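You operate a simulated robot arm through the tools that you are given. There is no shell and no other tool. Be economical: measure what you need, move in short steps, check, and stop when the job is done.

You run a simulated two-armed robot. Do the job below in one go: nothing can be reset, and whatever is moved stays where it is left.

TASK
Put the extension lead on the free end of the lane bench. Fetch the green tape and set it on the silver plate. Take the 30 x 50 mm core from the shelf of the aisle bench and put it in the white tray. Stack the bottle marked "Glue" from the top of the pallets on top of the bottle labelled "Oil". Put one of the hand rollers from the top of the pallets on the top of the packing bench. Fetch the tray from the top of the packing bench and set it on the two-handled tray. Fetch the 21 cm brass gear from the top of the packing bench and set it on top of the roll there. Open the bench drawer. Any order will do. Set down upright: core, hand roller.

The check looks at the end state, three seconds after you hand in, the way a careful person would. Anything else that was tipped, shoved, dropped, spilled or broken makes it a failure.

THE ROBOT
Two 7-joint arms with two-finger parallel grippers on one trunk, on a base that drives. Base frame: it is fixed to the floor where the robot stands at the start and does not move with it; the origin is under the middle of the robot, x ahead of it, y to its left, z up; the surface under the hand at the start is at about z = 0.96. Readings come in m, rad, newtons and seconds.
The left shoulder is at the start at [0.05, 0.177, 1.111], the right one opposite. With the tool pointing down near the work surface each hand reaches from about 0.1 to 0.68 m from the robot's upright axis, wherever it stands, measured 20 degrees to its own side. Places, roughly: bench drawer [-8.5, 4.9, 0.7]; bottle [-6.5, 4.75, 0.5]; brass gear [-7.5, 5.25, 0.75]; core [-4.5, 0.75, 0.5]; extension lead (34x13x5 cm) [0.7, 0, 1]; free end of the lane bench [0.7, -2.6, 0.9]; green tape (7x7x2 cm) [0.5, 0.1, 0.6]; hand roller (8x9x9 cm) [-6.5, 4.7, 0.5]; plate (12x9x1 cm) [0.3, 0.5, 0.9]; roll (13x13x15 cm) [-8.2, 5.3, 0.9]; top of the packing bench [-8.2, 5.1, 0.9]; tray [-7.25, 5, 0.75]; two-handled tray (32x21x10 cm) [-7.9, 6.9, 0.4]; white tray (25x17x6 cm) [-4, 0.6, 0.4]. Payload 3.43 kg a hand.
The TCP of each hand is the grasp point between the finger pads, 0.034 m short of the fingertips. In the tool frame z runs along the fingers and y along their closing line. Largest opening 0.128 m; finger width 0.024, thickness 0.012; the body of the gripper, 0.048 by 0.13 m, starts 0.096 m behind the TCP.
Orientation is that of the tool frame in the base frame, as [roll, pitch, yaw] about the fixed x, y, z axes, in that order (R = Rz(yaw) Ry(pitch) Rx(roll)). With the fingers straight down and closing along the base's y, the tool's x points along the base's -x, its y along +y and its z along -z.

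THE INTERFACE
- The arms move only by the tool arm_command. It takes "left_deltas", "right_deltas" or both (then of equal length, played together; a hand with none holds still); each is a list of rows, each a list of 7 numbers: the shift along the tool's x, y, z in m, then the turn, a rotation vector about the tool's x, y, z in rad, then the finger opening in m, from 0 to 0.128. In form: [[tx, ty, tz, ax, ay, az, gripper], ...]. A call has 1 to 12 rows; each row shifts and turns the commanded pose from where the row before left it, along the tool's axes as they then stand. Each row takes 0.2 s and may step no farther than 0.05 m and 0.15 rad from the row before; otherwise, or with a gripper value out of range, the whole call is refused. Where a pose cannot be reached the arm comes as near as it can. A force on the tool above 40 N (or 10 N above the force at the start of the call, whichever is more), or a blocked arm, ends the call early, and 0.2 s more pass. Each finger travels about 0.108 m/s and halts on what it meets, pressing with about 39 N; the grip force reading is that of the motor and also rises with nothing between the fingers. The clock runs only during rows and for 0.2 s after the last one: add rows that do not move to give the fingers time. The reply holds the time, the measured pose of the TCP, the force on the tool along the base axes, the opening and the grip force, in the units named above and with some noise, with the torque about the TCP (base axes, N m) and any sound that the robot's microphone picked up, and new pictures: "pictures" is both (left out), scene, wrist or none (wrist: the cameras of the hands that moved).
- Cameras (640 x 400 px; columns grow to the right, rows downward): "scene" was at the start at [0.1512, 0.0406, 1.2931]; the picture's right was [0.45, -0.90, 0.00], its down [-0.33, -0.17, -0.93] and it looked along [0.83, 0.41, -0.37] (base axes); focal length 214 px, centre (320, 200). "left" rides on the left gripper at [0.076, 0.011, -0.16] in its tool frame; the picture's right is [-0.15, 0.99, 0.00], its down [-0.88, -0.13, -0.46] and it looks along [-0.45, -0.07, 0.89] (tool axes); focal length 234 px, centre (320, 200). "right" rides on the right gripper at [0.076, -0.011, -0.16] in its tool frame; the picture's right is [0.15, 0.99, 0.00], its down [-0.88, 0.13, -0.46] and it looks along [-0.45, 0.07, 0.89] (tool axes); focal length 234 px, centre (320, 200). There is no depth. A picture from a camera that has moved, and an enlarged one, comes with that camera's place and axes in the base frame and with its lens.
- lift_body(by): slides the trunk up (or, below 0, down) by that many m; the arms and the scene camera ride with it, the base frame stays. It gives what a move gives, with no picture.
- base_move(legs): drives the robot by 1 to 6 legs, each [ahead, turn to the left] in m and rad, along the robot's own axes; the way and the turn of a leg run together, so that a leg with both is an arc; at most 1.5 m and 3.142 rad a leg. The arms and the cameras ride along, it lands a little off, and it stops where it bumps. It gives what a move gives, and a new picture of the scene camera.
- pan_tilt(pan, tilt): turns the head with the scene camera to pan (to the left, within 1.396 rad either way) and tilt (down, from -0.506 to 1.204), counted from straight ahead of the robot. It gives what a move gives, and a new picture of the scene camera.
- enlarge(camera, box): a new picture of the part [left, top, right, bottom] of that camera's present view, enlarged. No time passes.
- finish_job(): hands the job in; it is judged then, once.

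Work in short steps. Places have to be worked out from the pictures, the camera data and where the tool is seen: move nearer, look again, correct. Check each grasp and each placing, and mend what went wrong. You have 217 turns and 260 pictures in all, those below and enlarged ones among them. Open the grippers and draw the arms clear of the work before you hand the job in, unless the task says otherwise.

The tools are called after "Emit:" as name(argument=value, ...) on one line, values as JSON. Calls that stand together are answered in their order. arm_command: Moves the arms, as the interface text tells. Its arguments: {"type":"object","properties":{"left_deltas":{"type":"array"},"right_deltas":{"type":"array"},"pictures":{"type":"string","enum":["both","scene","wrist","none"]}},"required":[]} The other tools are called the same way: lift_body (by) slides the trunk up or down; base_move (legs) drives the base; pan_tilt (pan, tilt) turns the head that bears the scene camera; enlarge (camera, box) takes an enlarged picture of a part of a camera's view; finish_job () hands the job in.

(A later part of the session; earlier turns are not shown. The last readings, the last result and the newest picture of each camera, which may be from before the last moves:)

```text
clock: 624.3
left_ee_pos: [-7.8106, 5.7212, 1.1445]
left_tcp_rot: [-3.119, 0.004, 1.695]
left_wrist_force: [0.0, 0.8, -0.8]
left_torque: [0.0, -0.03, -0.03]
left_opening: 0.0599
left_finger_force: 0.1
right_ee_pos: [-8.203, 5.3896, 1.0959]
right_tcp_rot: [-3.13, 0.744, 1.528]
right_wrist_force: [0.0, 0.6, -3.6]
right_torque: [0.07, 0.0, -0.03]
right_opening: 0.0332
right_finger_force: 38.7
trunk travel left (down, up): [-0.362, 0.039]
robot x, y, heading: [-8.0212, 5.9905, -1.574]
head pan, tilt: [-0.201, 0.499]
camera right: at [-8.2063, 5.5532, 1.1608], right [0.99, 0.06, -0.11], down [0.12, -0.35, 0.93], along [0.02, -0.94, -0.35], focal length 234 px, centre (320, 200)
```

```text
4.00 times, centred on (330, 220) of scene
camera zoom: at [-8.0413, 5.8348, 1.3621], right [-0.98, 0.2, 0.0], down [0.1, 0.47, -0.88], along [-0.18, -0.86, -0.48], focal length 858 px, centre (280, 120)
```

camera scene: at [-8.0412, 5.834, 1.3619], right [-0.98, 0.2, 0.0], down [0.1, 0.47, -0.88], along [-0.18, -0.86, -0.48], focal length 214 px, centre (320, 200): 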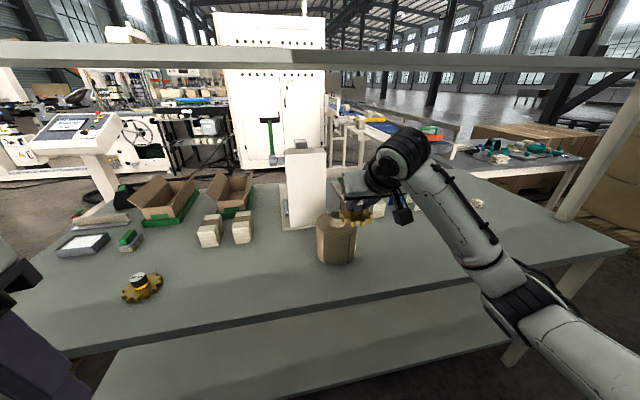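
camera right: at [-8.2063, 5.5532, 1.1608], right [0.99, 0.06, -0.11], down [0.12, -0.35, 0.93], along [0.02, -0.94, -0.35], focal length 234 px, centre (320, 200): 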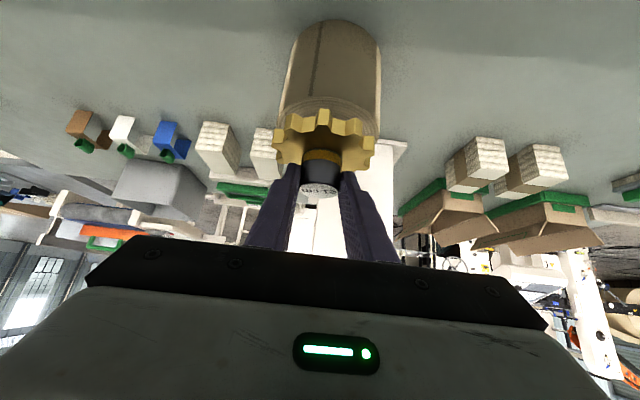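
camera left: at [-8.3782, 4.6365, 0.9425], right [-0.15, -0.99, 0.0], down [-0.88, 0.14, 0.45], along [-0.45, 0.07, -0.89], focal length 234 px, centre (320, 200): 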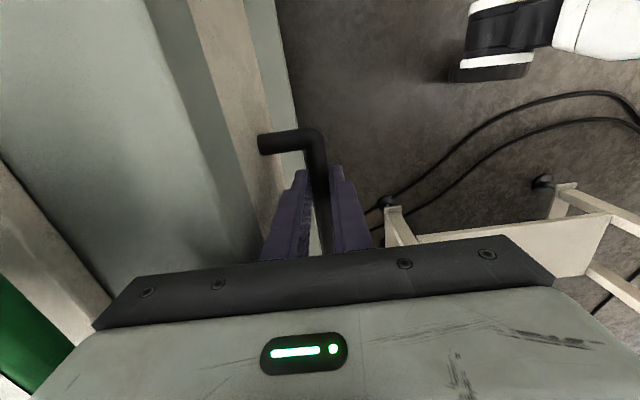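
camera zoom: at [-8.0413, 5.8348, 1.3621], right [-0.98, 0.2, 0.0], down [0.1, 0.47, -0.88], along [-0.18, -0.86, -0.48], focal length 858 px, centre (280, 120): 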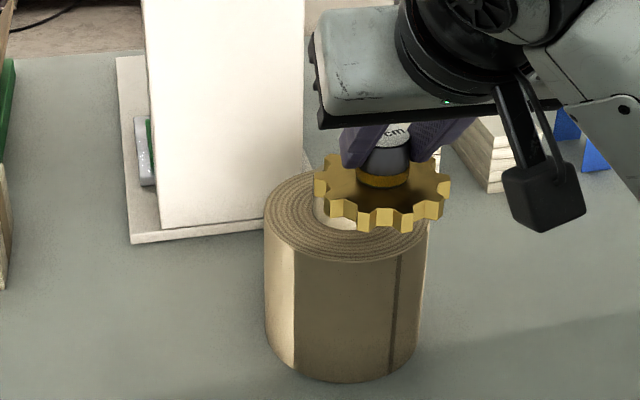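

Gear needs ≈5.5 cm further and 0.8 cm in +x to centre on the core. Move and verify from both cameras.

Emit:
arm_command(right_deltas=[[-0.0202, 0.004, 0.0186, 0, 0, 0, 0.01], [-0.0202, 0.004, 0.0186, 0, 0, 0, 0.01], [0, 0, 0, 0, 0, 0, 0.01]], pictures="none")

Emit:
enlarge(camera="scene", box=[270, 170, 390, 265])

Emit:
enlarge(camera="right", box=[240, 0, 400, 200])

```text
clock: 625.1
left_ee_pos: [-7.8102, 5.7211, 1.1439]
left_tcp_rot: [-3.12, 0.005, 1.694]
left_wrist_force: [0.1, -0.7, -0.7]
left_torque: [-0.01, -0.01, -0.01]
left_opening: 0.0603
left_finger_force: 0.2
right_ee_pos: [-8.1995, 5.3336, 1.0953]
right_tcp_rot: [-3.13, 0.743, 1.529]
right_wrist_force: [-0.3, -0.2, -4.0]
right_torque: [0.11, 0.03, 0.02]
right_opening: 0.0337
right_finger_force: 38.7
trunk travel left (down, up): [-0.362, 0.039]
robot x, y, heading: [-8.0226, 5.9934, -1.573]
head pan, tilt: [-0.201, 0.499]
```

```text
4.21 times, centred on (330, 218) of scene
camera zoom: at [-8.0413, 5.8349, 1.3621], right [-0.98, 0.2, 0.0], down [0.1, 0.47, -0.88], along [-0.18, -0.86, -0.48], focal length 903 px, centre (278, 126)
```

zoom: 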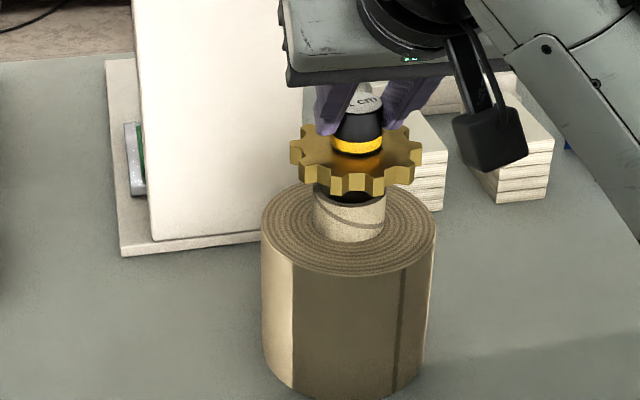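

```text
2.00 times, centred on (320, 100) of right
camera zoom: at [-8.2027, 5.4979, 1.1606], right [0.99, 0.06, -0.11], down [0.12, -0.35, 0.93], along [0.02, -0.94, -0.35], focal length 468 px, centre (320, 400)
```

zoom: 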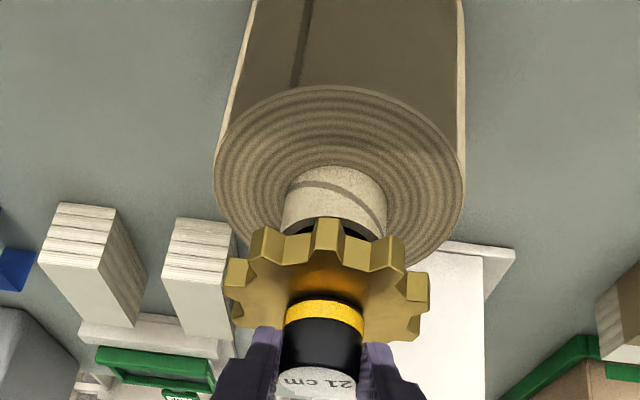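

Aligned within ~4 mm. Nudge 4 mm in +x and lower 1.8 cm, then finer.

Emit:
arm_command(right_deltas=[[0.0061, 0.004, 0.0066, 0, 0, 0, 0.01], [0.0061, 0, 0.0066, 0, 0, 0, 0.01], [0.002, 0, 0.0022, 0, 0, 0, 0.01], [0, 0, 0, 0, 0, 0, 0.01]], pictures="none")

Emit:
enlarge(camera="scene", box=[270, 170, 390, 265])

```text
clock: 626.1
left_ee_pos: [-7.8096, 5.7222, 1.1453]
left_tcp_rot: [-3.119, 0.003, 1.694]
left_wrist_force: [-0.4, 0.2, -0.6]
left_torque: [0.02, 0.01, -0.01]
left_opening: 0.0602
left_finger_force: 0.0
right_ee_pos: [-8.1947, 5.333, 1.0738]
right_tcp_rot: [-3.131, 0.743, 1.53]
right_wrist_force: [0.2, -0.3, -4.1]
right_torque: [0.09, -0.02, -0.02]
right_opening: 0.0336
right_finger_force: 38.8
trunk travel left (down, up): [-0.362, 0.039]
robot x, y, heading: [-8.0194, 5.9975, -1.566]
head pan, tilt: [-0.201, 0.499]
```

```text
4.21 times, centred on (330, 218) of scene
camera zoom: at [-8.0412, 5.8348, 1.3621], right [-0.98, 0.2, 0.0], down [0.1, 0.47, -0.88], along [-0.18, -0.86, -0.48], focal length 903 px, centre (278, 126)
```

zoom: 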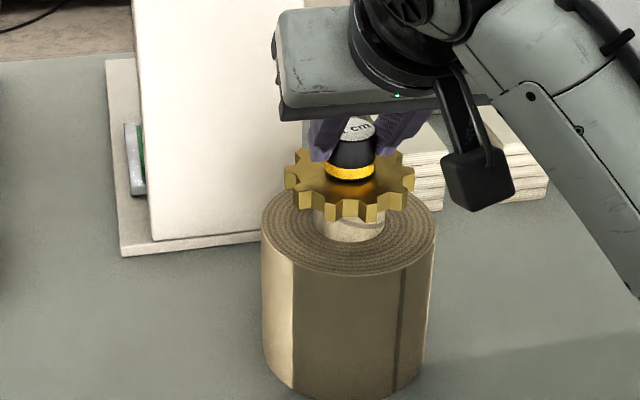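

Centred; a little more to contact.

Emit:
arm_command(right_deltas=[[0.002, 0, 0.0022, 0, 0, 0, 0.01], [0.002, 0, 0.0022, 0, 0, 0, 0.01], [0.0014, 0, 0.0015, 0, 0, 0, 0.01], [0, 0, 0, 0, 0, 0, 0.01]], pictures="none")

```text
clock: 627.1
left_ee_pos: [-7.8109, 5.7216, 1.1435]
left_tcp_rot: [-3.119, 0.005, 1.695]
left_wrist_force: [-0.4, -0.1, -1.4]
left_torque: [-0.01, 0.02, 0.0]
left_opening: 0.06
left_finger_force: 0.1
right_ee_pos: [-8.195, 5.3342, 1.0668]
right_tcp_rot: [-3.131, 0.747, 1.528]
right_wrist_force: [-0.1, -0.2, -1.7]
right_torque: [-0.03, -0.03, -0.03]
right_opening: 0.0334
right_finger_force: 39.3
trunk travel left (down, up): [-0.362, 0.039]
robot x, y, heading: [-8.0225, 5.9984, -1.572]
head pan, tilt: [-0.201, 0.499]
```

Contact begins. One more 2 mm, then release and retreat.

Emit:
arm_command(right_deltas=[[0.0014, 0, 0.0015, 0, 0, 0, 0.01], [0, 0, 0, 0, 0, 0, 0.03], [0, 0, 0, 0, 0, 0, 0.045], [0, 0, 0, 0, 0, 0, 0.06], [0, 0, 0, 0, 0, 0, 0.06]], pictures="none")

Emit:
enlarge(camera="scene", box=[270, 170, 390, 265])

```text
clock: 628.3
left_ee_pos: [-7.8081, 5.7208, 1.1444]
left_tcp_rot: [-3.12, 0.003, 1.694]
left_wrist_force: [0.0, 0.1, -0.1]
left_torque: [0.03, 0.01, -0.01]
left_opening: 0.06
left_finger_force: 0.2
right_ee_pos: [-8.1943, 5.3342, 1.0645]
right_tcp_rot: [-3.13, 0.746, 1.53]
right_wrist_force: [0.0, -0.7, -0.1]
right_torque: [0.01, 0.0, -0.01]
right_opening: 0.0599
right_finger_force: 0.0
trunk travel left (down, up): [-0.362, 0.039]
robot x, y, heading: [-8.0221, 5.9943, -1.574]
head pan, tilt: [-0.201, 0.499]
```

```text
4.21 times, centred on (330, 218) of scene
camera zoom: at [-8.041, 5.8353, 1.3621], right [-0.98, 0.2, 0.0], down [0.1, 0.47, -0.88], along [-0.18, -0.86, -0.48], focal length 903 px, centre (278, 126)
```

zoom: 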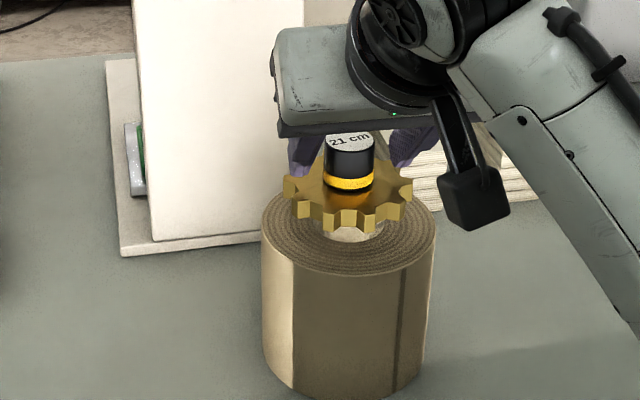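

Gear rests on the roll's core. Retreat back along the tool axis and check.

Emit:
arm_command(right_deltas=[[0, 0, -0.02, 0, 0, 0, 0.06], [0, 0, -0.03, 0, 0, 0, 0.06], [0.01, 0, -0.04, 0, 0, 0, 0.06], [0.02, 0, -0.04, 0, 0, 0, 0.06]], pictures="none")

Emit:
base_move(legs=[[-0.15, 0]])

Emit:
enlarge(camera="scene", box=[270, 150, 400, 240])

```text
clock: 629.3
left_ee_pos: [-7.81, 5.7225, 1.1445]
left_tcp_rot: [-3.118, 0.005, 1.695]
left_wrist_force: [-1.4, 0.3, -0.3]
left_torque: [-0.02, -0.04, -0.05]
left_opening: 0.0598
left_finger_force: 0.0
right_ee_pos: [-8.1903, 5.4455, 1.1393]
right_tcp_rot: [-3.134, 0.743, 1.528]
right_wrist_force: [-0.3, 0.9, 0.0]
right_torque: [0.01, -0.02, -0.02]
right_opening: 0.0598
right_finger_force: 0.1
trunk travel left (down, up): [-0.362, 0.039]
robot x, y, heading: [-8.0206, 5.9944, -1.569]
head pan, tilt: [-0.201, 0.499]
```

```text
clock: 630.7
left_ee_pos: [-7.8098, 5.8689, 1.1447]
left_tcp_rot: [-3.119, 0.004, 1.694]
left_wrist_force: [0.3, 0.5, 0.3]
left_torque: [0.0, -0.03, -0.02]
left_opening: 0.06
left_finger_force: 0.0
right_ee_pos: [-8.1907, 5.5933, 1.1397]
right_tcp_rot: [-3.131, 0.745, 1.528]
right_wrist_force: [0.8, -0.4, 0.0]
right_torque: [0.0, 0.0, -0.01]
right_opening: 0.0602
right_finger_force: 0.0
trunk travel left (down, up): [-0.362, 0.039]
robot x, y, heading: [-8.0217, 6.1419, -1.574]
head pan, tilt: [-0.201, 0.499]
camera scene: at [-8.0409, 5.9836, 1.3623], right [-0.98, 0.2, 0.0], down [0.1, 0.47, -0.88], along [-0.18, -0.86, -0.48], focal length 214 px, centre (320, 200)
```

scene: 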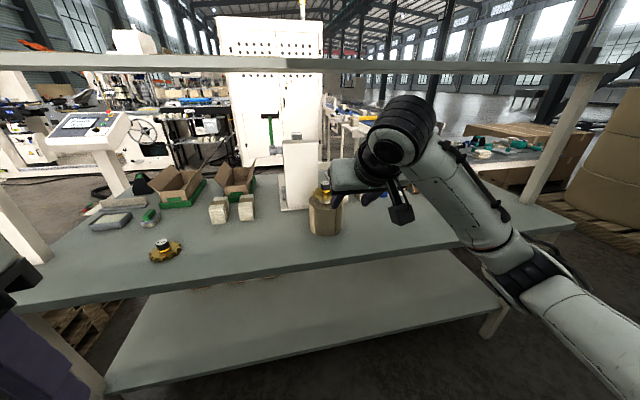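

```text
4.44 times, centred on (335, 195) of scene
camera zoom: at [-8.0409, 5.9836, 1.3623], right [-0.98, 0.2, 0.0], down [0.1, 0.47, -0.88], along [-0.18, -0.86, -0.48], focal length 953 px, centre (253, 222)
```

zoom: 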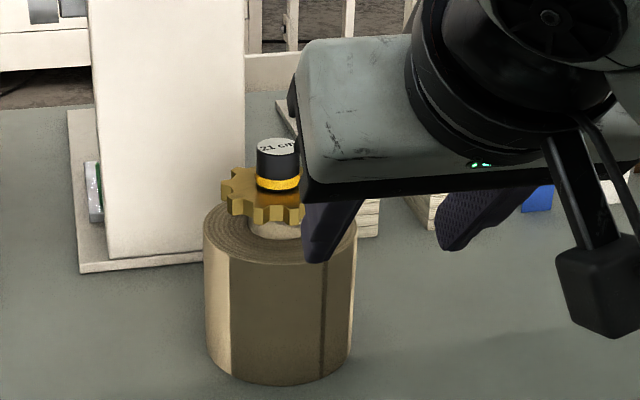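

Gear done. Next the glue tray: ≈(−7.366, 5.098), about 10.8 × 6.5 × 3.8 cm. Open the right hand, tilt a little more, and move the robot 0.83 m back in +x.

Emit:
arm_command(right_deltas=[[0, 0, 0, 0, -0.15, 0, 0.128], [0, 0, 0, 0, 0, 0, 0.128]], pictures="none")

Emit:
base_move(legs=[[0, 1.574], [0.825, 0], [0, -1.571]])

Emit:
base_move(legs=[[0.2, 0]])

Emit:
arm_command(right_deltas=[[0, 0, 0, 0, 0, 0, 0.128]], pictures="wrist")

```text
clock: 631.3
left_ee_pos: [-7.8104, 5.8686, 1.1452]
left_tcp_rot: [-3.119, 0.004, 1.694]
left_wrist_force: [-0.7, -0.2, -0.3]
left_torque: [0.02, 0.01, -0.01]
left_opening: 0.0599
left_finger_force: 0.0
right_ee_pos: [-8.1906, 5.5918, 1.141]
right_tcp_rot: [-3.131, 0.895, 1.532]
right_wrist_force: [0.4, -0.4, 0.3]
right_torque: [-0.04, 0.0, -0.04]
right_opening: 0.1281
right_finger_force: 0.0
trunk travel left (down, up): [-0.362, 0.039]
robot x, y, heading: [-8.0228, 6.1435, -1.573]
head pan, tilt: [-0.201, 0.499]
```

```text
clock: 643.3
left_ee_pos: [-6.9947, 5.8689, 1.1439]
left_tcp_rot: [-3.117, 0.003, 1.693]
left_wrist_force: [0.6, 0.5, 0.3]
left_torque: [0.0, -0.01, -0.02]
left_opening: 0.06
left_finger_force: 0.0
right_ee_pos: [-7.3751, 5.592, 1.1395]
right_tcp_rot: [-3.128, 0.892, 1.53]
right_wrist_force: [-0.6, 0.1, -0.2]
right_torque: [-0.01, -0.02, 0.06]
right_opening: 0.1278
right_finger_force: 0.0
trunk travel left (down, up): [-0.362, 0.039]
robot x, y, heading: [-7.2027, 6.144, -1.575]
head pan, tilt: [-0.201, 0.499]
camera scene: at [-7.2251, 5.9824, 1.3621], right [-0.98, 0.2, 0.0], down [0.1, 0.47, -0.88], along [-0.18, -0.86, -0.48], focal length 214 px, centre (320, 200)
```

scene: 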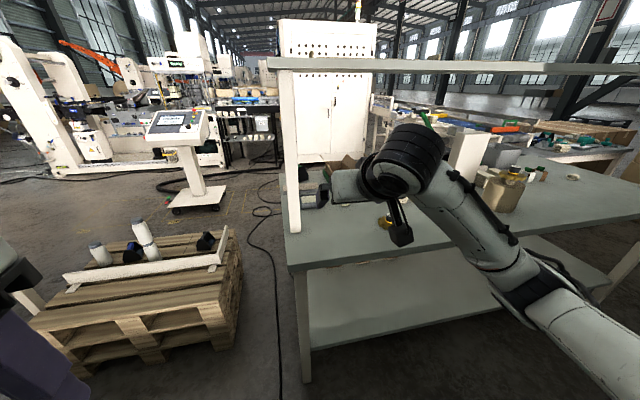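

```text
clock: 644.9
left_ee_pos: [-6.995, 5.6675, 1.1438]
left_tcp_rot: [-3.118, 0.002, 1.692]
left_wrist_force: [-0.3, -0.3, -0.4]
left_torque: [0.01, -0.01, 0.01]
left_opening: 0.0601
left_finger_force: 0.2
right_ee_pos: [-7.3763, 5.3938, 1.1393]
right_tcp_rot: [-3.131, 0.894, 1.529]
right_wrist_force: [0.1, -0.2, -0.2]
right_torque: [0.02, 0.02, -0.02]
right_opening: 0.128
right_finger_force: 0.0
trunk travel left (down, up): [-0.362, 0.039]
robot x, y, heading: [-7.2062, 5.9459, -1.577]
head pan, tilt: [-0.201, 0.499]
camera scene: at [-7.2259, 5.7828, 1.362], right [-0.98, 0.2, 0.0], down [0.1, 0.47, -0.88], along [-0.18, -0.86, -0.48], focal length 214 px, centre (320, 200)
```

scene: 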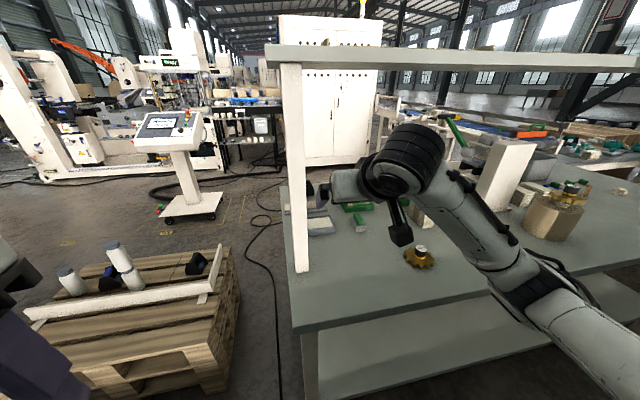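

```text
clock: 645.3
left_ee_pos: [-6.9945, 5.6689, 1.1437]
left_tcp_rot: [-3.119, 0.004, 1.691]
left_wrist_force: [-0.9, -0.7, -0.5]
left_torque: [0.02, 0.03, 0.01]
left_opening: 0.0602
left_finger_force: 0.1
right_ee_pos: [-7.3775, 5.3932, 1.1396]
right_tcp_rot: [-3.129, 0.894, 1.527]
right_wrist_force: [0.5, -0.3, -0.1]
right_torque: [-0.01, 0.0, -0.03]
right_opening: 0.1281
right_finger_force: 0.1
trunk travel left (down, up): [-0.362, 0.039]
robot x, y, heading: [-7.2033, 5.9413, -1.579]
head pan, tilt: [-0.201, 0.499]
camera right: at [-7.3788, 5.5663, 1.1806], right [0.99, 0.04, -0.12], down [0.13, -0.2, 0.97], along [0.01, -0.98, -0.21], focal length 234 px, centre (320, 200)
```

right: 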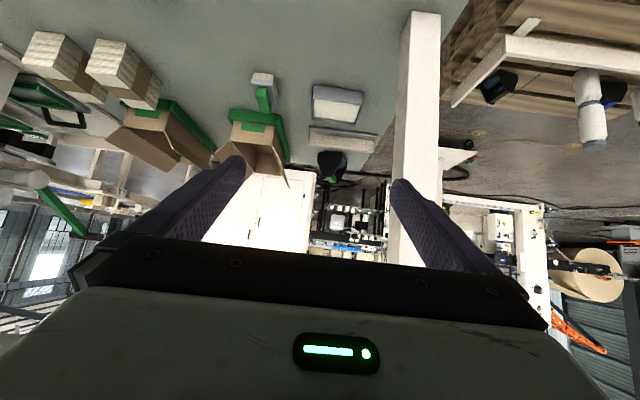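

The bench post (left face x≈−7.29) is close to the hand's path, so I narrow the fingers to pass it. Square the hand's yaw and drive in 0.15 m.

Emit:
arm_command(right_deltas=[[0, 0, 0, -0.034, 0, -0.028, 0.1], [0, 0, 0, 0, 0, 0, 0.1]], pictures="none")

Emit:
base_move(legs=[[0.14, 0]])

Emit:
lift_body(by=-0.18)

Emit:
arm_command(right_deltas=[[0, 0, 0, 0, 0, 0, 0.1]], pictures="wrist")

```text
clock: 645.9
left_ee_pos: [-6.9951, 5.6687, 1.1437]
left_tcp_rot: [-3.118, 0.005, 1.691]
left_wrist_force: [-0.5, -0.4, 0.1]
left_torque: [-0.03, -0.01, -0.03]
left_opening: 0.0597
left_finger_force: 0.1
right_ee_pos: [-7.3765, 5.3941, 1.1395]
right_tcp_rot: [-3.127, 0.894, 1.573]
right_wrist_force: [-0.1, 0.1, 0.5]
right_torque: [0.0, 0.02, 0.0]
right_opening: 0.1003
right_finger_force: 0.1
trunk travel left (down, up): [-0.362, 0.039]
robot x, y, heading: [-7.2046, 5.9457, -1.576]
head pan, tilt: [-0.201, 0.499]
```

```text
clock: 647.2
left_ee_pos: [-6.9955, 5.5312, 1.1446]
left_tcp_rot: [-3.121, 0.003, 1.693]
left_wrist_force: [0.2, -0.2, 0.2]
left_torque: [0.04, 0.0, -0.03]
left_opening: 0.0601
left_finger_force: 0.0
right_ee_pos: [-7.3753, 5.255, 1.1394]
right_tcp_rot: [-3.126, 0.892, 1.574]
right_wrist_force: [0.2, -0.9, -0.5]
right_torque: [0.02, 0.0, -0.02]
right_opening: 0.1
right_finger_force: 0.0
trunk travel left (down, up): [-0.362, 0.039]
robot x, y, heading: [-7.2026, 5.8091, -1.568]
head pan, tilt: [-0.201, 0.499]
camera scene: at [-7.226, 5.6449, 1.362], right [-0.98, 0.2, 0.0], down [0.1, 0.47, -0.88], along [-0.18, -0.86, -0.48], focal length 214 px, centre (320, 200)
```

scene: 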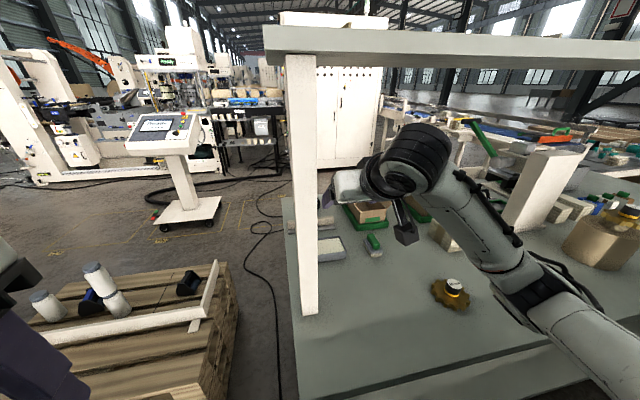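

```text
clock: 649.2
left_ee_pos: [-6.9926, 5.5448, 0.9687]
left_tcp_rot: [-3.113, 0.021, 1.695]
left_wrist_force: [0.4, -1.3, -0.5]
left_torque: [-0.02, -0.02, 0.0]
left_opening: 0.0602
left_finger_force: 0.1
right_ee_pos: [-7.3774, 5.2675, 0.9687]
right_tcp_rot: [-3.114, 0.91, 1.577]
right_wrist_force: [0.0, -0.2, 0.6]
right_torque: [-0.01, 0.03, -0.01]
right_opening: 0.0999
right_finger_force: 0.1
trunk travel left (down, up): [-0.182, 0.219]
robot x, y, heading: [-7.2035, 5.8071, -1.578]
head pan, tilt: [-0.201, 0.499]
```

```text
clock: 649.6
left_ee_pos: [-6.9914, 5.5451, 0.9687]
left_tcp_rot: [-3.111, 0.022, 1.694]
left_wrist_force: [-0.4, 0.8, -0.5]
left_torque: [-0.02, 0.0, -0.02]
left_opening: 0.0598
left_finger_force: 0.1
right_ee_pos: [-7.3775, 5.2677, 0.9707]
right_tcp_rot: [-3.114, 0.91, 1.577]
right_wrist_force: [-0.3, -0.1, -1.1]
right_torque: [-0.01, -0.01, 0.01]
right_opening: 0.0997
right_finger_force: 0.0
trunk travel left (down, up): [-0.182, 0.219]
robot x, y, heading: [-7.2074, 5.8079, -1.577]
head pan, tilt: [-0.201, 0.499]
camera right: at [-7.3855, 5.4415, 1.0079], right [0.99, 0.07, -0.13], down [0.14, -0.18, 0.97], along [0.05, -0.98, -0.19], focal length 234 px, centre (320, 200)
```

right: 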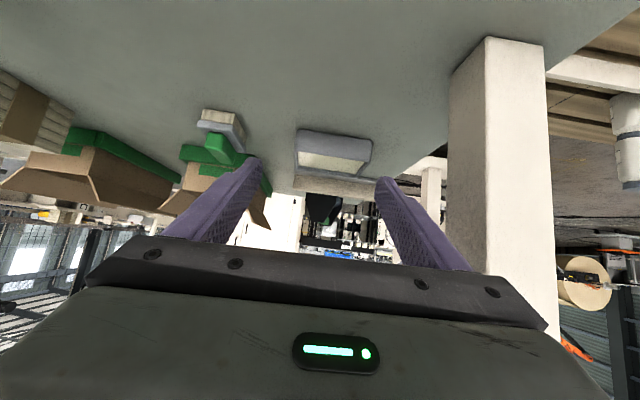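

Both hands tilted slightly: the right forearm seems to have touched the bench edge while lowering. Raise the trunk 5 cm and look.

Emit:
lift_body(by=0.05)

Emit:
pan_tilt(pan=-0.4, tilt=0.8)

```text
clock: 650.5
left_ee_pos: [-6.9957, 5.5316, 1.0142]
left_tcp_rot: [-3.119, 0.005, 1.693]
left_wrist_force: [-0.7, -0.1, -0.3]
left_torque: [-0.06, 0.02, 0.0]
left_opening: 0.0597
left_finger_force: 0.0
right_ee_pos: [-7.3753, 5.2555, 1.0111]
right_tcp_rot: [-3.13, 0.896, 1.575]
right_wrist_force: [-0.1, 0.6, -0.5]
right_torque: [-0.01, 0.0, -0.01]
right_opening: 0.1
right_finger_force: 0.1
trunk travel left (down, up): [-0.232, 0.169]
robot x, y, heading: [-7.2078, 5.808, -1.571]
head pan, tilt: [-0.201, 0.499]
```

```text
clock: 651.3
left_ee_pos: [-6.9951, 5.5325, 1.0151]
left_tcp_rot: [-3.118, 0.006, 1.695]
left_wrist_force: [-0.1, 0.4, 1.5]
left_torque: [-0.01, 0.01, 0.02]
left_opening: 0.0597
left_finger_force: 0.1
right_ee_pos: [-7.3766, 5.2544, 1.0111]
right_tcp_rot: [-3.129, 0.894, 1.573]
right_wrist_force: [0.0, -0.1, -0.9]
right_torque: [0.0, 0.02, -0.01]
right_opening: 0.1001
right_finger_force: 0.0
trunk travel left (down, up): [-0.232, 0.169]
robot x, y, heading: [-7.2051, 5.8048, -1.57]
head pan, tilt: [-0.4, 0.799]
camera scene: at [-7.2392, 5.6607, 1.2062], right [-0.92, 0.39, 0.0], down [0.28, 0.66, -0.7], along [-0.27, -0.64, -0.72], focal length 214 px, centre (320, 200)
```

scene: 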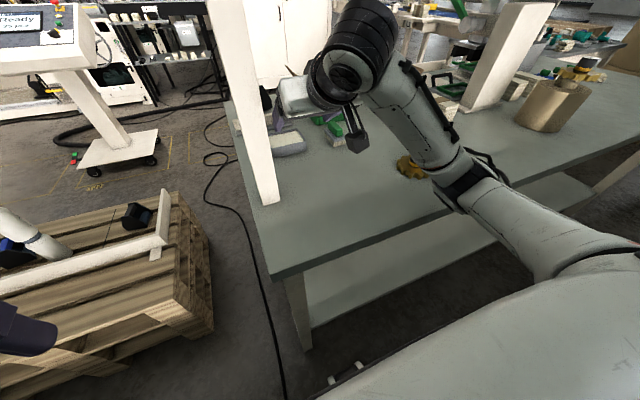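

The elbow met the bench edge; nothing was displaced (the 26 cm gear is where it was). I raise the trunk and lower the hand with the arm instead, keeping the elbow high.

Emit:
lift_body(by=0.12)

Emit:
arm_command(right_deltas=[[0.0312, 0, 0.025, 0, 0, 0, 0.1], [0.0312, 0, 0.025, 0, 0, 0, 0.1], [0.0312, 0, 0.025, 0, 0, 0, 0.1], [0.0312, 0, 0.025, 0, 0, 0, 0.1], [0, 0, 0, 0, 0, 0, 0.1]], pictures="both")

```text
clock: 652.8
left_ee_pos: [-6.9946, 5.5315, 1.1349]
left_tcp_rot: [-3.118, 0.004, 1.694]
left_wrist_force: [0.2, -1.0, 0.2]
left_torque: [-0.01, 0.02, 0.02]
left_opening: 0.0601
left_finger_force: 0.1
right_ee_pos: [-7.3755, 5.2547, 1.1307]
right_tcp_rot: [-3.128, 0.894, 1.574]
right_wrist_force: [-0.1, -0.1, -0.9]
right_torque: [-0.03, 0.02, -0.01]
right_opening: 0.0999
right_finger_force: 0.0
trunk travel left (down, up): [-0.352, 0.049]
robot x, y, heading: [-7.2051, 5.8086, -1.574]
head pan, tilt: [-0.4, 0.799]
```

```text
clock: 654.0
left_ee_pos: [-6.9954, 5.5321, 1.1336]
left_tcp_rot: [-3.119, 0.005, 1.693]
left_wrist_force: [0.2, 0.1, 0.2]
left_torque: [-0.02, 0.03, -0.02]
left_opening: 0.0602
left_finger_force: 0.1
right_ee_pos: [-7.3772, 5.2553, 0.9681]
right_tcp_rot: [-3.13, 0.896, 1.574]
right_wrist_force: [0.7, 0.6, -0.4]
right_torque: [0.01, 0.01, -0.01]
right_opening: 0.1
right_finger_force: 0.1
trunk travel left (down, up): [-0.352, 0.049]
robot x, y, heading: [-7.2026, 5.8028, -1.571]
head pan, tilt: [-0.4, 0.799]
camera scene: at [-7.2392, 5.6607, 1.3262], right [-0.92, 0.39, 0.0], down [0.28, 0.66, -0.7], along [-0.27, -0.64, -0.72], focal length 214 px, centre (320, 200)
camera right: at [-7.3873, 5.4279, 1.0089], right [0.99, 0.09, -0.12], down [0.14, -0.2, 0.97], along [0.06, -0.98, -0.21], focal length 234 px, centre (320, 200)
```

scene: 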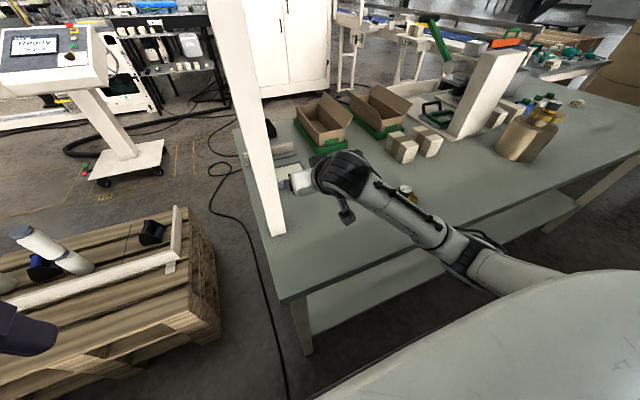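
right: 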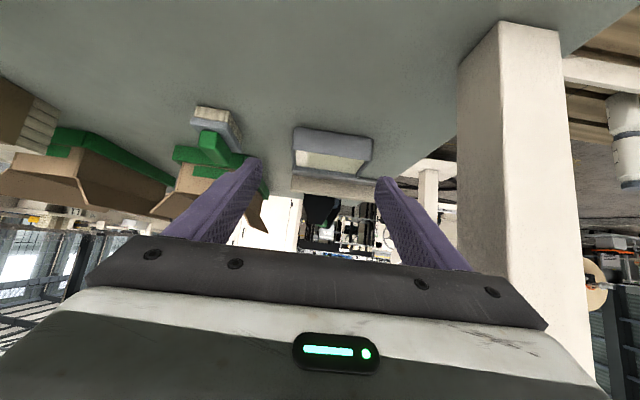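

Good, no contact this way. Tray: x −7.366, y 5.085–5.155, rim 0.893. I raise the trunk a little more and reach forward above it, opening the fingers once past the post.

Emit:
lift_body(by=0.045)

Emit:
arm_command(right_deltas=[[-0.0118, 0.0037, 0.0413, 0, 0, 0, 0.1], [-0.0118, 0.0037, 0.0413, 0, 0, 0, 0.1], [-0.0118, 0.0037, 0.0413, 0, 0, 0, 0.115], [0, 0, 0, 0, 0, 0, 0.128], [0, 0, 0, 0, 0, 0, 0.128]], pictures="both")

```text
clock: 654.9
left_ee_pos: [-6.9957, 5.531, 1.181]
left_tcp_rot: [-3.119, 0.003, 1.693]
left_wrist_force: [1.0, -0.4, 0.0]
left_torque: [0.03, -0.01, 0.0]
left_opening: 0.0602
left_finger_force: 0.1
right_ee_pos: [-7.3772, 5.2551, 1.0133]
right_tcp_rot: [-3.129, 0.895, 1.575]
right_wrist_force: [0.1, -0.3, 0.4]
right_torque: [-0.01, 0.01, -0.02]
right_opening: 0.1
right_finger_force: 0.1
trunk travel left (down, up): [-0.397, 0.004]
robot x, y, heading: [-7.2088, 5.8043, -1.567]
head pan, tilt: [-0.4, 0.799]
```

```text
clock: 656.1
left_ee_pos: [-6.9947, 5.5306, 1.1789]
left_tcp_rot: [-3.12, 0.006, 1.693]
left_wrist_force: [0.3, -0.1, -0.2]
left_torque: [0.0, -0.04, -0.01]
left_opening: 0.0601
left_finger_force: 0.0
right_ee_pos: [-7.3676, 5.139, 0.9637]
right_tcp_rot: [-3.129, 0.892, 1.577]
right_wrist_force: [0.2, 0.1, 0.4]
right_torque: [0.0, -0.02, -0.02]
right_opening: 0.1279
right_finger_force: 0.1
trunk travel left (down, up): [-0.397, 0.004]
robot x, y, heading: [-7.2057, 5.8074, -1.576]
head pan, tilt: [-0.4, 0.799]
camera scene: at [-7.2391, 5.6606, 1.3712], right [-0.92, 0.39, 0.0], down [0.28, 0.66, -0.7], along [-0.27, -0.64, -0.72], focal length 214 px, centre (320, 200)
camera right: at [-7.3781, 5.3109, 1.0039], right [0.99, 0.09, -0.12], down [0.14, -0.2, 0.97], along [0.06, -0.98, -0.21], focal length 234 px, centre (320, 200)
```

scene: 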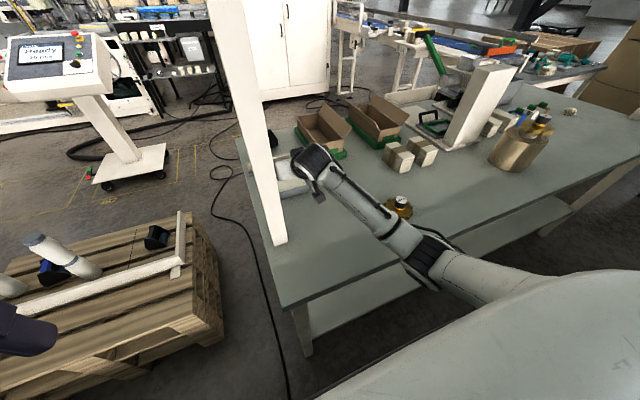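
right: 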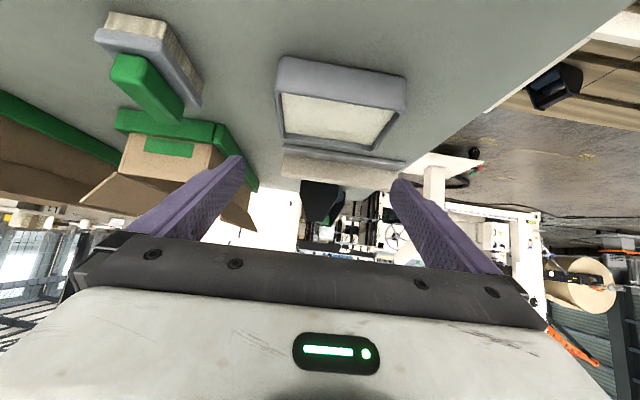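

Tray is centred between the open fingers. Lower 6.6 cm around it.

Emit:
arm_command(right_deltas=[[0.0147, 0.001, 0.0169, 0, 0, 0, 0.128], [0.0147, 0.001, 0.0169, 0, 0, 0, 0.128], [0.0147, 0, 0.0169, 0, 0, 0, 0.128], [0, 0, 0, 0, 0, 0, 0.128]], pictures="wrist")

```text
clock: 657.1
left_ee_pos: [-6.9958, 5.5326, 1.1797]
left_tcp_rot: [-3.119, 0.004, 1.694]
left_wrist_force: [-0.5, 0.8, 0.3]
left_torque: [-0.02, 0.04, -0.01]
left_opening: 0.06
left_finger_force: 0.0
right_ee_pos: [-7.3666, 5.1237, 0.8984]
right_tcp_rot: [-3.127, 0.894, 1.576]
right_wrist_force: [-1.2, -0.1, -0.2]
right_torque: [0.0, 0.02, 0.02]
right_opening: 0.1276
right_finger_force: 0.0
trunk travel left (down, up): [-0.397, 0.004]
robot x, y, heading: [-7.2053, 5.8062, -1.574]
head pan, tilt: [-0.4, 0.799]
camera right: at [-7.3767, 5.2963, 0.9389], right [0.99, 0.09, -0.12], down [0.14, -0.2, 0.97], along [0.06, -0.98, -0.21], focal length 234 px, centre (320, 200)
```

right: 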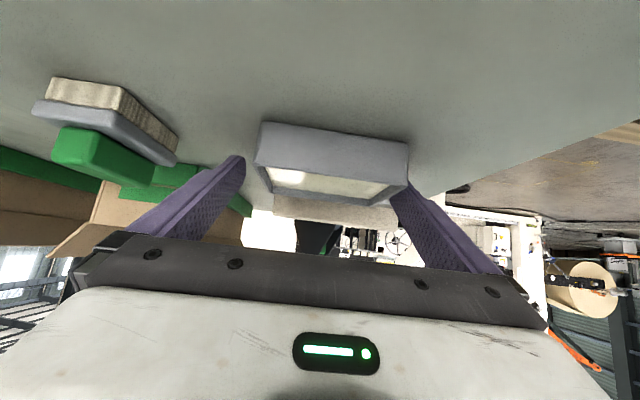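

Fingers straddle the tray. Close gently.

Emit:
arm_command(right_deltas=[[0, 0.003, 0, 0, 0, 0, 0.115], [0, 0, 0, 0, 0, 0, 0.1], [0, 0, 0, 0, 0, 0, 0.085], [0, 0, 0, 0, 0, 0, 0.08], [0, 0, 0, 0, 0, 0, 0.08]], pictures="wrist")

```text
clock: 658.3
left_ee_pos: [-6.9949, 5.5319, 1.1782]
left_tcp_rot: [-3.119, 0.004, 1.693]
left_wrist_force: [-0.4, -0.1, -0.2]
left_torque: [0.03, -0.01, 0.01]
left_opening: 0.0599
left_finger_force: 0.0
right_ee_pos: [-7.3631, 5.1253, 0.8972]
right_tcp_rot: [-3.128, 0.895, 1.574]
right_wrist_force: [0.5, -1.0, 0.9]
right_torque: [-0.01, -0.24, -0.08]
right_opening: 0.1046
right_finger_force: 38.9
trunk travel left (down, up): [-0.397, 0.004]
robot x, y, heading: [-7.2074, 5.8072, -1.573]
head pan, tilt: [-0.4, 0.799]
camera right: at [-7.3733, 5.2966, 0.9389], right [0.99, 0.09, -0.12], down [0.14, -0.2, 0.97], along [0.06, -0.98, -0.21], focal length 234 px, centre (320, 200)
```

right: 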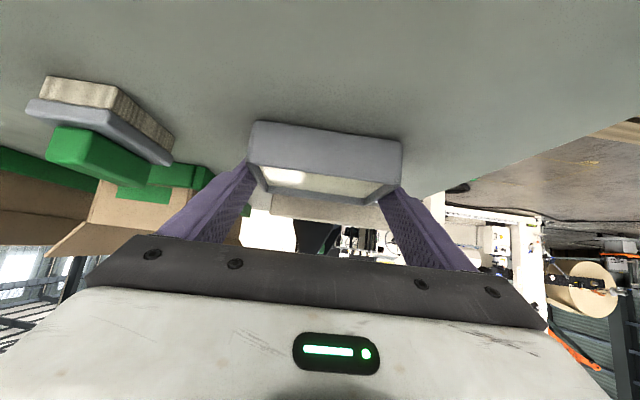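

Gripped at 10.5 cm. Lift 4 cm and check level.

Emit:
arm_command(right_deltas=[[-0.0117, 0, -0.0094, 0, 0, 0, 0.08], [-0.0195, 0, -0.0157, 0, 0, 0, 0.08], [0, 0, 0, 0, 0, 0, 0.08]], pictures="wrist")

```text
clock: 659.1
left_ee_pos: [-6.9951, 5.5313, 1.1787]
left_tcp_rot: [-3.12, 0.003, 1.693]
left_wrist_force: [-1.1, 0.7, 0.8]
left_torque: [-0.02, -0.01, -0.01]
left_opening: 0.0601
left_finger_force: 0.1
right_ee_pos: [-7.3623, 5.1241, 0.9382]
right_tcp_rot: [-3.127, 0.891, 1.574]
right_wrist_force: [-0.2, -0.1, -1.6]
right_torque: [0.02, 0.01, 0.02]
right_opening: 0.1046
right_finger_force: 38.8
trunk travel left (down, up): [-0.397, 0.004]
robot x, y, heading: [-7.2079, 5.8077, -1.573]
head pan, tilt: [-0.4, 0.799]
camera right: at [-7.3729, 5.297, 0.9779], right [0.99, 0.09, -0.12], down [0.14, -0.2, 0.97], along [0.06, -0.98, -0.21], focal length 234 px, centre (320, 200)
```

right: 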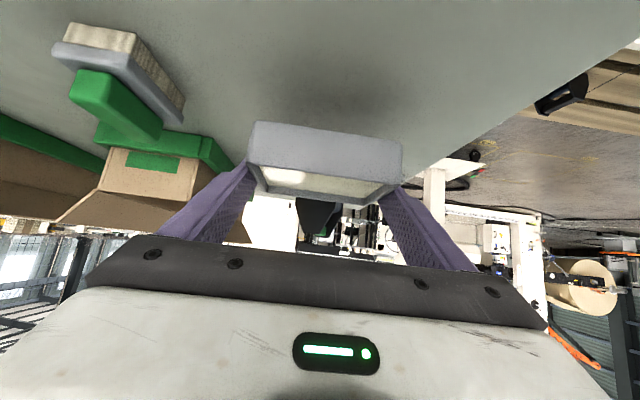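

Held level. Lift a bit more, shift 1.5 cm away from the post, and back out 0.36 m.

Emit:
arm_command(right_deltas=[[-0.0234, -0.005, -0.0188, 0, 0, 0, 0.08], [-0.0234, -0.01, -0.0188, 0, 0, 0, 0.08], [0, 0, 0, 0, 0, 0, 0.08]], pictures="none")

Emit:
base_move(legs=[[-0.36, 0]])

```text
clock: 659.9
left_ee_pos: [-6.9951, 5.5319, 1.1801]
left_tcp_rot: [-3.12, 0.003, 1.693]
left_wrist_force: [0.5, 0.2, 1.0]
left_torque: [0.02, 0.02, 0.0]
left_opening: 0.0601
left_finger_force: 0.0
right_ee_pos: [-7.3782, 5.1241, 0.9993]
right_tcp_rot: [-3.131, 0.893, 1.575]
right_wrist_force: [0.1, -0.2, -3.6]
right_torque: [0.03, 0.01, 0.0]
right_opening: 0.1043
right_finger_force: 39.6
trunk travel left (down, up): [-0.397, 0.004]
robot x, y, heading: [-7.2049, 5.8074, -1.573]
head pan, tilt: [-0.4, 0.799]
```

```text
clock: 662.2
left_ee_pos: [-6.994, 5.9003, 1.1791]
left_tcp_rot: [-3.118, 0.005, 1.697]
left_wrist_force: [-0.1, 0.2, 0.5]
left_torque: [-0.04, -0.02, 0.03]
left_opening: 0.0596
left_finger_force: 0.1
right_ee_pos: [-7.3751, 5.4902, 0.9989]
right_tcp_rot: [-3.129, 0.894, 1.58]
right_wrist_force: [0.5, -0.1, -3.1]
right_torque: [0.08, -0.01, -0.02]
right_opening: 0.1044
right_finger_force: 39.1
trunk travel left (down, up): [-0.397, 0.004]
robot x, y, heading: [-7.2074, 6.175, -1.567]
head pan, tilt: [-0.4, 0.799]
camera scene: at [-7.2387, 6.0276, 1.3712], right [-0.92, 0.39, 0.0], down [0.28, 0.66, -0.7], along [-0.27, -0.64, -0.72], focal length 214 px, centre (320, 200)
```

scene: 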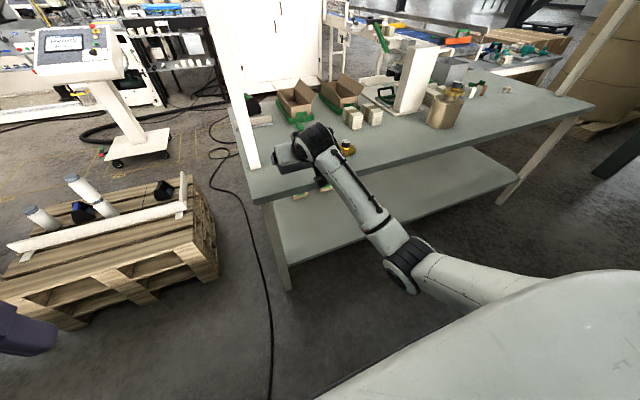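

Retract the arm a bit, then drive diagonally to (−8.1, 6.0) and turn to face the rear bench.

Emit:
arm_command(right_deltas=[[0.025, 0, -0.0312, 0, 0, 0, 0.08], [0.025, 0, -0.0312, 0, 0, 0, 0.08], [0.025, 0, -0.0312, 0, 0, 0, 0.08], [0.025, 0, -0.0312, 0, 0, 0, 0.08], [0.025, 0, -0.0312, 0, 0, 0, 0.08]], pictures="none")

Emit:
base_move(legs=[[0, -1.373], [0.92, 0], [0, -1.77]])

Emit:
pan_tilt(pan=-0.2, tilt=0.8)

```text
clock: 663.4
left_ee_pos: [-6.9936, 5.8995, 1.1787]
left_tcp_rot: [-3.118, 0.006, 1.698]
left_wrist_force: [0.2, -0.6, 0.4]
left_torque: [-0.04, -0.02, -0.03]
left_opening: 0.0598
left_finger_force: 0.0
right_ee_pos: [-7.3752, 5.6914, 0.9992]
right_tcp_rot: [-3.129, 0.894, 1.58]
right_wrist_force: [0.1, -0.2, -3.1]
right_torque: [0.04, 0.0, 0.02]
right_opening: 0.1044
right_finger_force: 39.1
trunk travel left (down, up): [-0.397, 0.004]
robot x, y, heading: [-7.2057, 6.1734, -1.574]
head pan, tilt: [-0.4, 0.799]
```

```text
clock: 676.0
left_ee_pos: [-8.309, 6.3059, 1.1786]
left_tcp_rot: [-3.12, 0.005, -1.492]
left_wrist_force: [-0.1, -0.2, 0.5]
left_torque: [0.0, 0.0, -0.01]
left_opening: 0.0598
left_finger_force: 0.0
right_ee_pos: [-7.9185, 6.4981, 0.9983]
right_tcp_rot: [-3.129, 0.893, -1.611]
right_wrist_force: [0.5, -0.6, -2.9]
right_torque: [-0.06, 0.0, 0.01]
right_opening: 0.1045
right_finger_force: 38.7
trunk travel left (down, up): [-0.397, 0.004]
robot x, y, heading: [-8.1125, 6.023, 1.526]
head pan, tilt: [-0.4, 0.799]
camera scene: at [-8.0748, 6.1651, 1.3711], right [0.9, -0.43, 0.0], down [-0.31, -0.65, -0.7], along [0.3, 0.63, -0.72], focal length 214 px, centre (320, 200)
```

scene: 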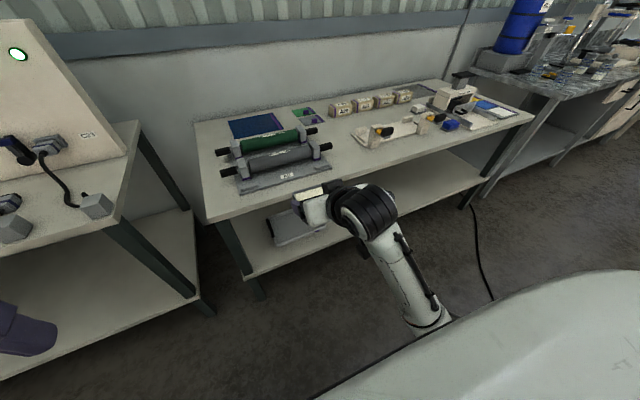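

```text
clock: 676.7
left_ee_pos: [-8.3099, 6.3053, 1.1799]
left_tcp_rot: [-3.118, 0.004, -1.489]
left_wrist_force: [0.8, -0.6, -0.8]
left_torque: [0.01, 0.05, 0.0]
left_opening: 0.0599
left_finger_force: 0.0
right_ee_pos: [-7.9186, 6.498, 0.9984]
right_tcp_rot: [-3.128, 0.893, -1.608]
right_wrist_force: [0.1, 0.3, -3.9]
right_torque: [-0.04, 0.01, 0.0]
right_opening: 0.1044
right_finger_force: 38.9
trunk travel left (down, up): [-0.397, 0.004]
robot x, y, heading: [-8.1098, 6.0218, 1.529]
head pan, tilt: [-0.201, 0.799]
camera scene: at [-8.0899, 6.1705, 1.3711], right [0.97, -0.24, 0.0], down [-0.17, -0.7, -0.7], along [0.17, 0.68, -0.72], focal length 214 px, centre (320, 200)
```

scene: 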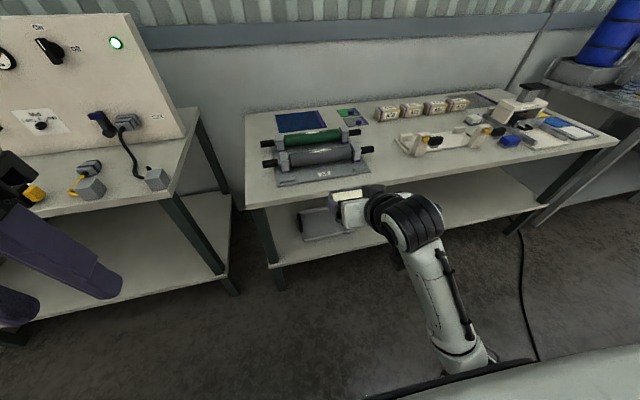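

Rear bench front is y≈6.71, shelf ≈0.36. Lower the trunk fully to see the two-handled tray and bring the hand to shelf height.

Emit:
lift_body(by=-0.39)

Emit:
pan_tilt(pan=-0.15, tilt=0.6)

```text
clock: 680.4
left_ee_pos: [-8.3088, 6.3058, 0.789]
left_tcp_rot: [-3.117, 0.005, -1.491]
left_wrist_force: [-0.4, -0.3, -0.2]
left_torque: [0.01, -0.01, 0.0]
left_opening: 0.0598
left_finger_force: 0.0
right_ee_pos: [-7.9192, 6.4977, 0.6093]
right_tcp_rot: [-3.13, 0.894, -1.61]
right_wrist_force: [0.1, 0.3, -3.0]
right_torque: [-0.04, 0.0, 0.0]
right_opening: 0.1044
right_finger_force: 39.0
trunk travel left (down, up): [-0.007, 0.394]
robot x, y, heading: [-8.1105, 6.0233, 1.53]
head pan, tilt: [-0.201, 0.799]
```

```text
clock: 681.2
left_ee_pos: [-8.3092, 6.3056, 0.7894]
left_tcp_rot: [-3.118, 0.005, -1.491]
left_wrist_force: [0.0, 0.8, 0.3]
left_torque: [-0.05, -0.01, -0.02]
left_opening: 0.06
left_finger_force: 0.1
right_ee_pos: [-7.9192, 6.497, 0.6094]
right_tcp_rot: [-3.13, 0.893, -1.609]
right_wrist_force: [0.5, -0.4, -2.5]
right_torque: [-0.05, -0.02, 0.0]
right_opening: 0.1046
right_finger_force: 39.2
trunk travel left (down, up): [-0.007, 0.394]
robot x, y, heading: [-8.1121, 6.0224, 1.53]
head pan, tilt: [-0.15, 0.6]
camera scene: at [-8.0925, 6.1789, 0.998], right [0.98, -0.19, 0.0], down [-0.11, -0.56, -0.82], along [0.16, 0.81, -0.57], focal length 214 px, centre (320, 200)
```

scene: 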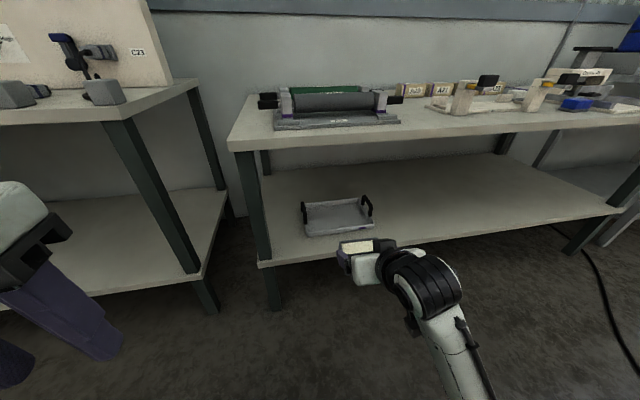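

Emit:
enlarge(camera="scene", box=[270, 170, 430, 295])

Emit:
enlarge(camera="right", box=[100, 40, 540, 280])

```text
3.20 times, centred on (350, 232) of scene
camera zoom: at [-8.0925, 6.1789, 0.998], right [0.98, -0.19, 0.0], down [-0.11, -0.56, -0.82], along [0.16, 0.81, -0.57], focal length 686 px, centre (224, 96)
```

zoom: 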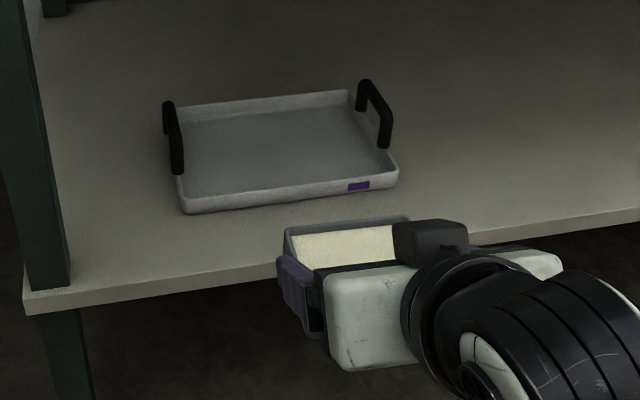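

```text
1.45 times, centred on (320, 160) of right
camera zoom: at [-7.9165, 6.3251, 0.6498], right [-0.99, -0.04, -0.12], down [-0.13, 0.2, 0.97], along [-0.02, 0.98, -0.21], focal length 341 px, centre (320, 258)
```

zoom: 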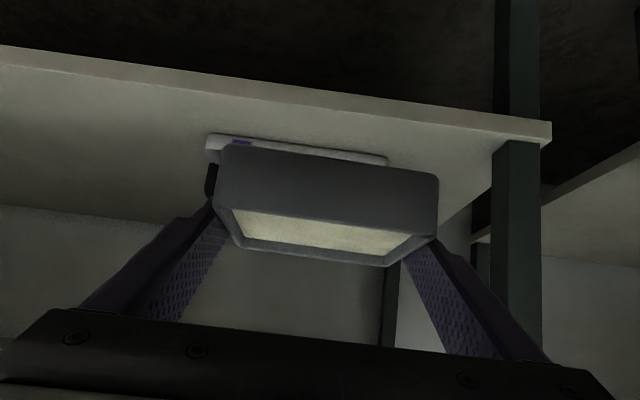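

Two-handled tray centre ≈(−7.868, 6.915), walls ≈3 cm, handles at its ends. Lower the hand to z≈0.50, shift right 3.5 cm, then drive in.

Emit:
arm_command(right_deltas=[[0.0286, -0.012, 0.0229, 0, 0, 0, 0.08], [0.0286, -0.012, 0.0229, 0, 0, 0, 0.08], [0.0286, -0.012, 0.0229, 0, 0, 0, 0.08], [0, 0, 0, 0, 0, 0, 0.08]], pictures="none")

Emit:
base_move(legs=[[0.3, 0]])

```text
clock: 682.2
left_ee_pos: [-8.3093, 6.3053, 0.7895]
left_tcp_rot: [-3.118, 0.005, -1.491]
left_wrist_force: [0.5, -0.5, -0.5]
left_torque: [0.0, 0.0, 0.01]
left_opening: 0.0602
left_finger_force: 0.0
right_ee_pos: [-7.8802, 6.495, 0.4984]
right_tcp_rot: [-3.13, 0.896, -1.609]
right_wrist_force: [0.8, 0.0, -3.4]
right_torque: [-0.01, 0.01, 0.02]
right_opening: 0.1045
right_finger_force: 38.9
trunk travel left (down, up): [-0.007, 0.394]
robot x, y, heading: [-8.1101, 6.0238, 1.528]
head pan, tilt: [-0.15, 0.6]
```

```text
clock: 684.2
left_ee_pos: [-8.2981, 6.6089, 0.7892]
left_tcp_rot: [-3.116, 0.006, -1.484]
left_wrist_force: [0.3, -0.7, -0.1]
left_torque: [0.0, 0.0, -0.02]
left_opening: 0.0598
left_finger_force: 0.0
right_ee_pos: [-7.87, 6.8011, 0.499]
right_tcp_rot: [-3.13, 0.893, -1.604]
right_wrist_force: [0.6, 0.1, -3.0]
right_torque: [-0.03, -0.01, -0.02]
right_opening: 0.1043
right_finger_force: 38.6
trunk travel left (down, up): [-0.007, 0.394]
robot x, y, heading: [-8.0966, 6.3286, 1.528]
head pan, tilt: [-0.15, 0.6]
camera scene: at [-8.0805, 6.4846, 0.998], right [0.98, -0.19, 0.0], down [-0.11, -0.56, -0.82], along [0.16, 0.81, -0.57], focal length 214 px, centre (320, 200)
```

scene: 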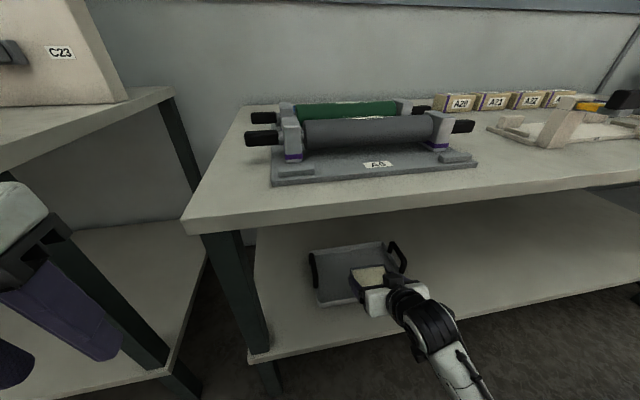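

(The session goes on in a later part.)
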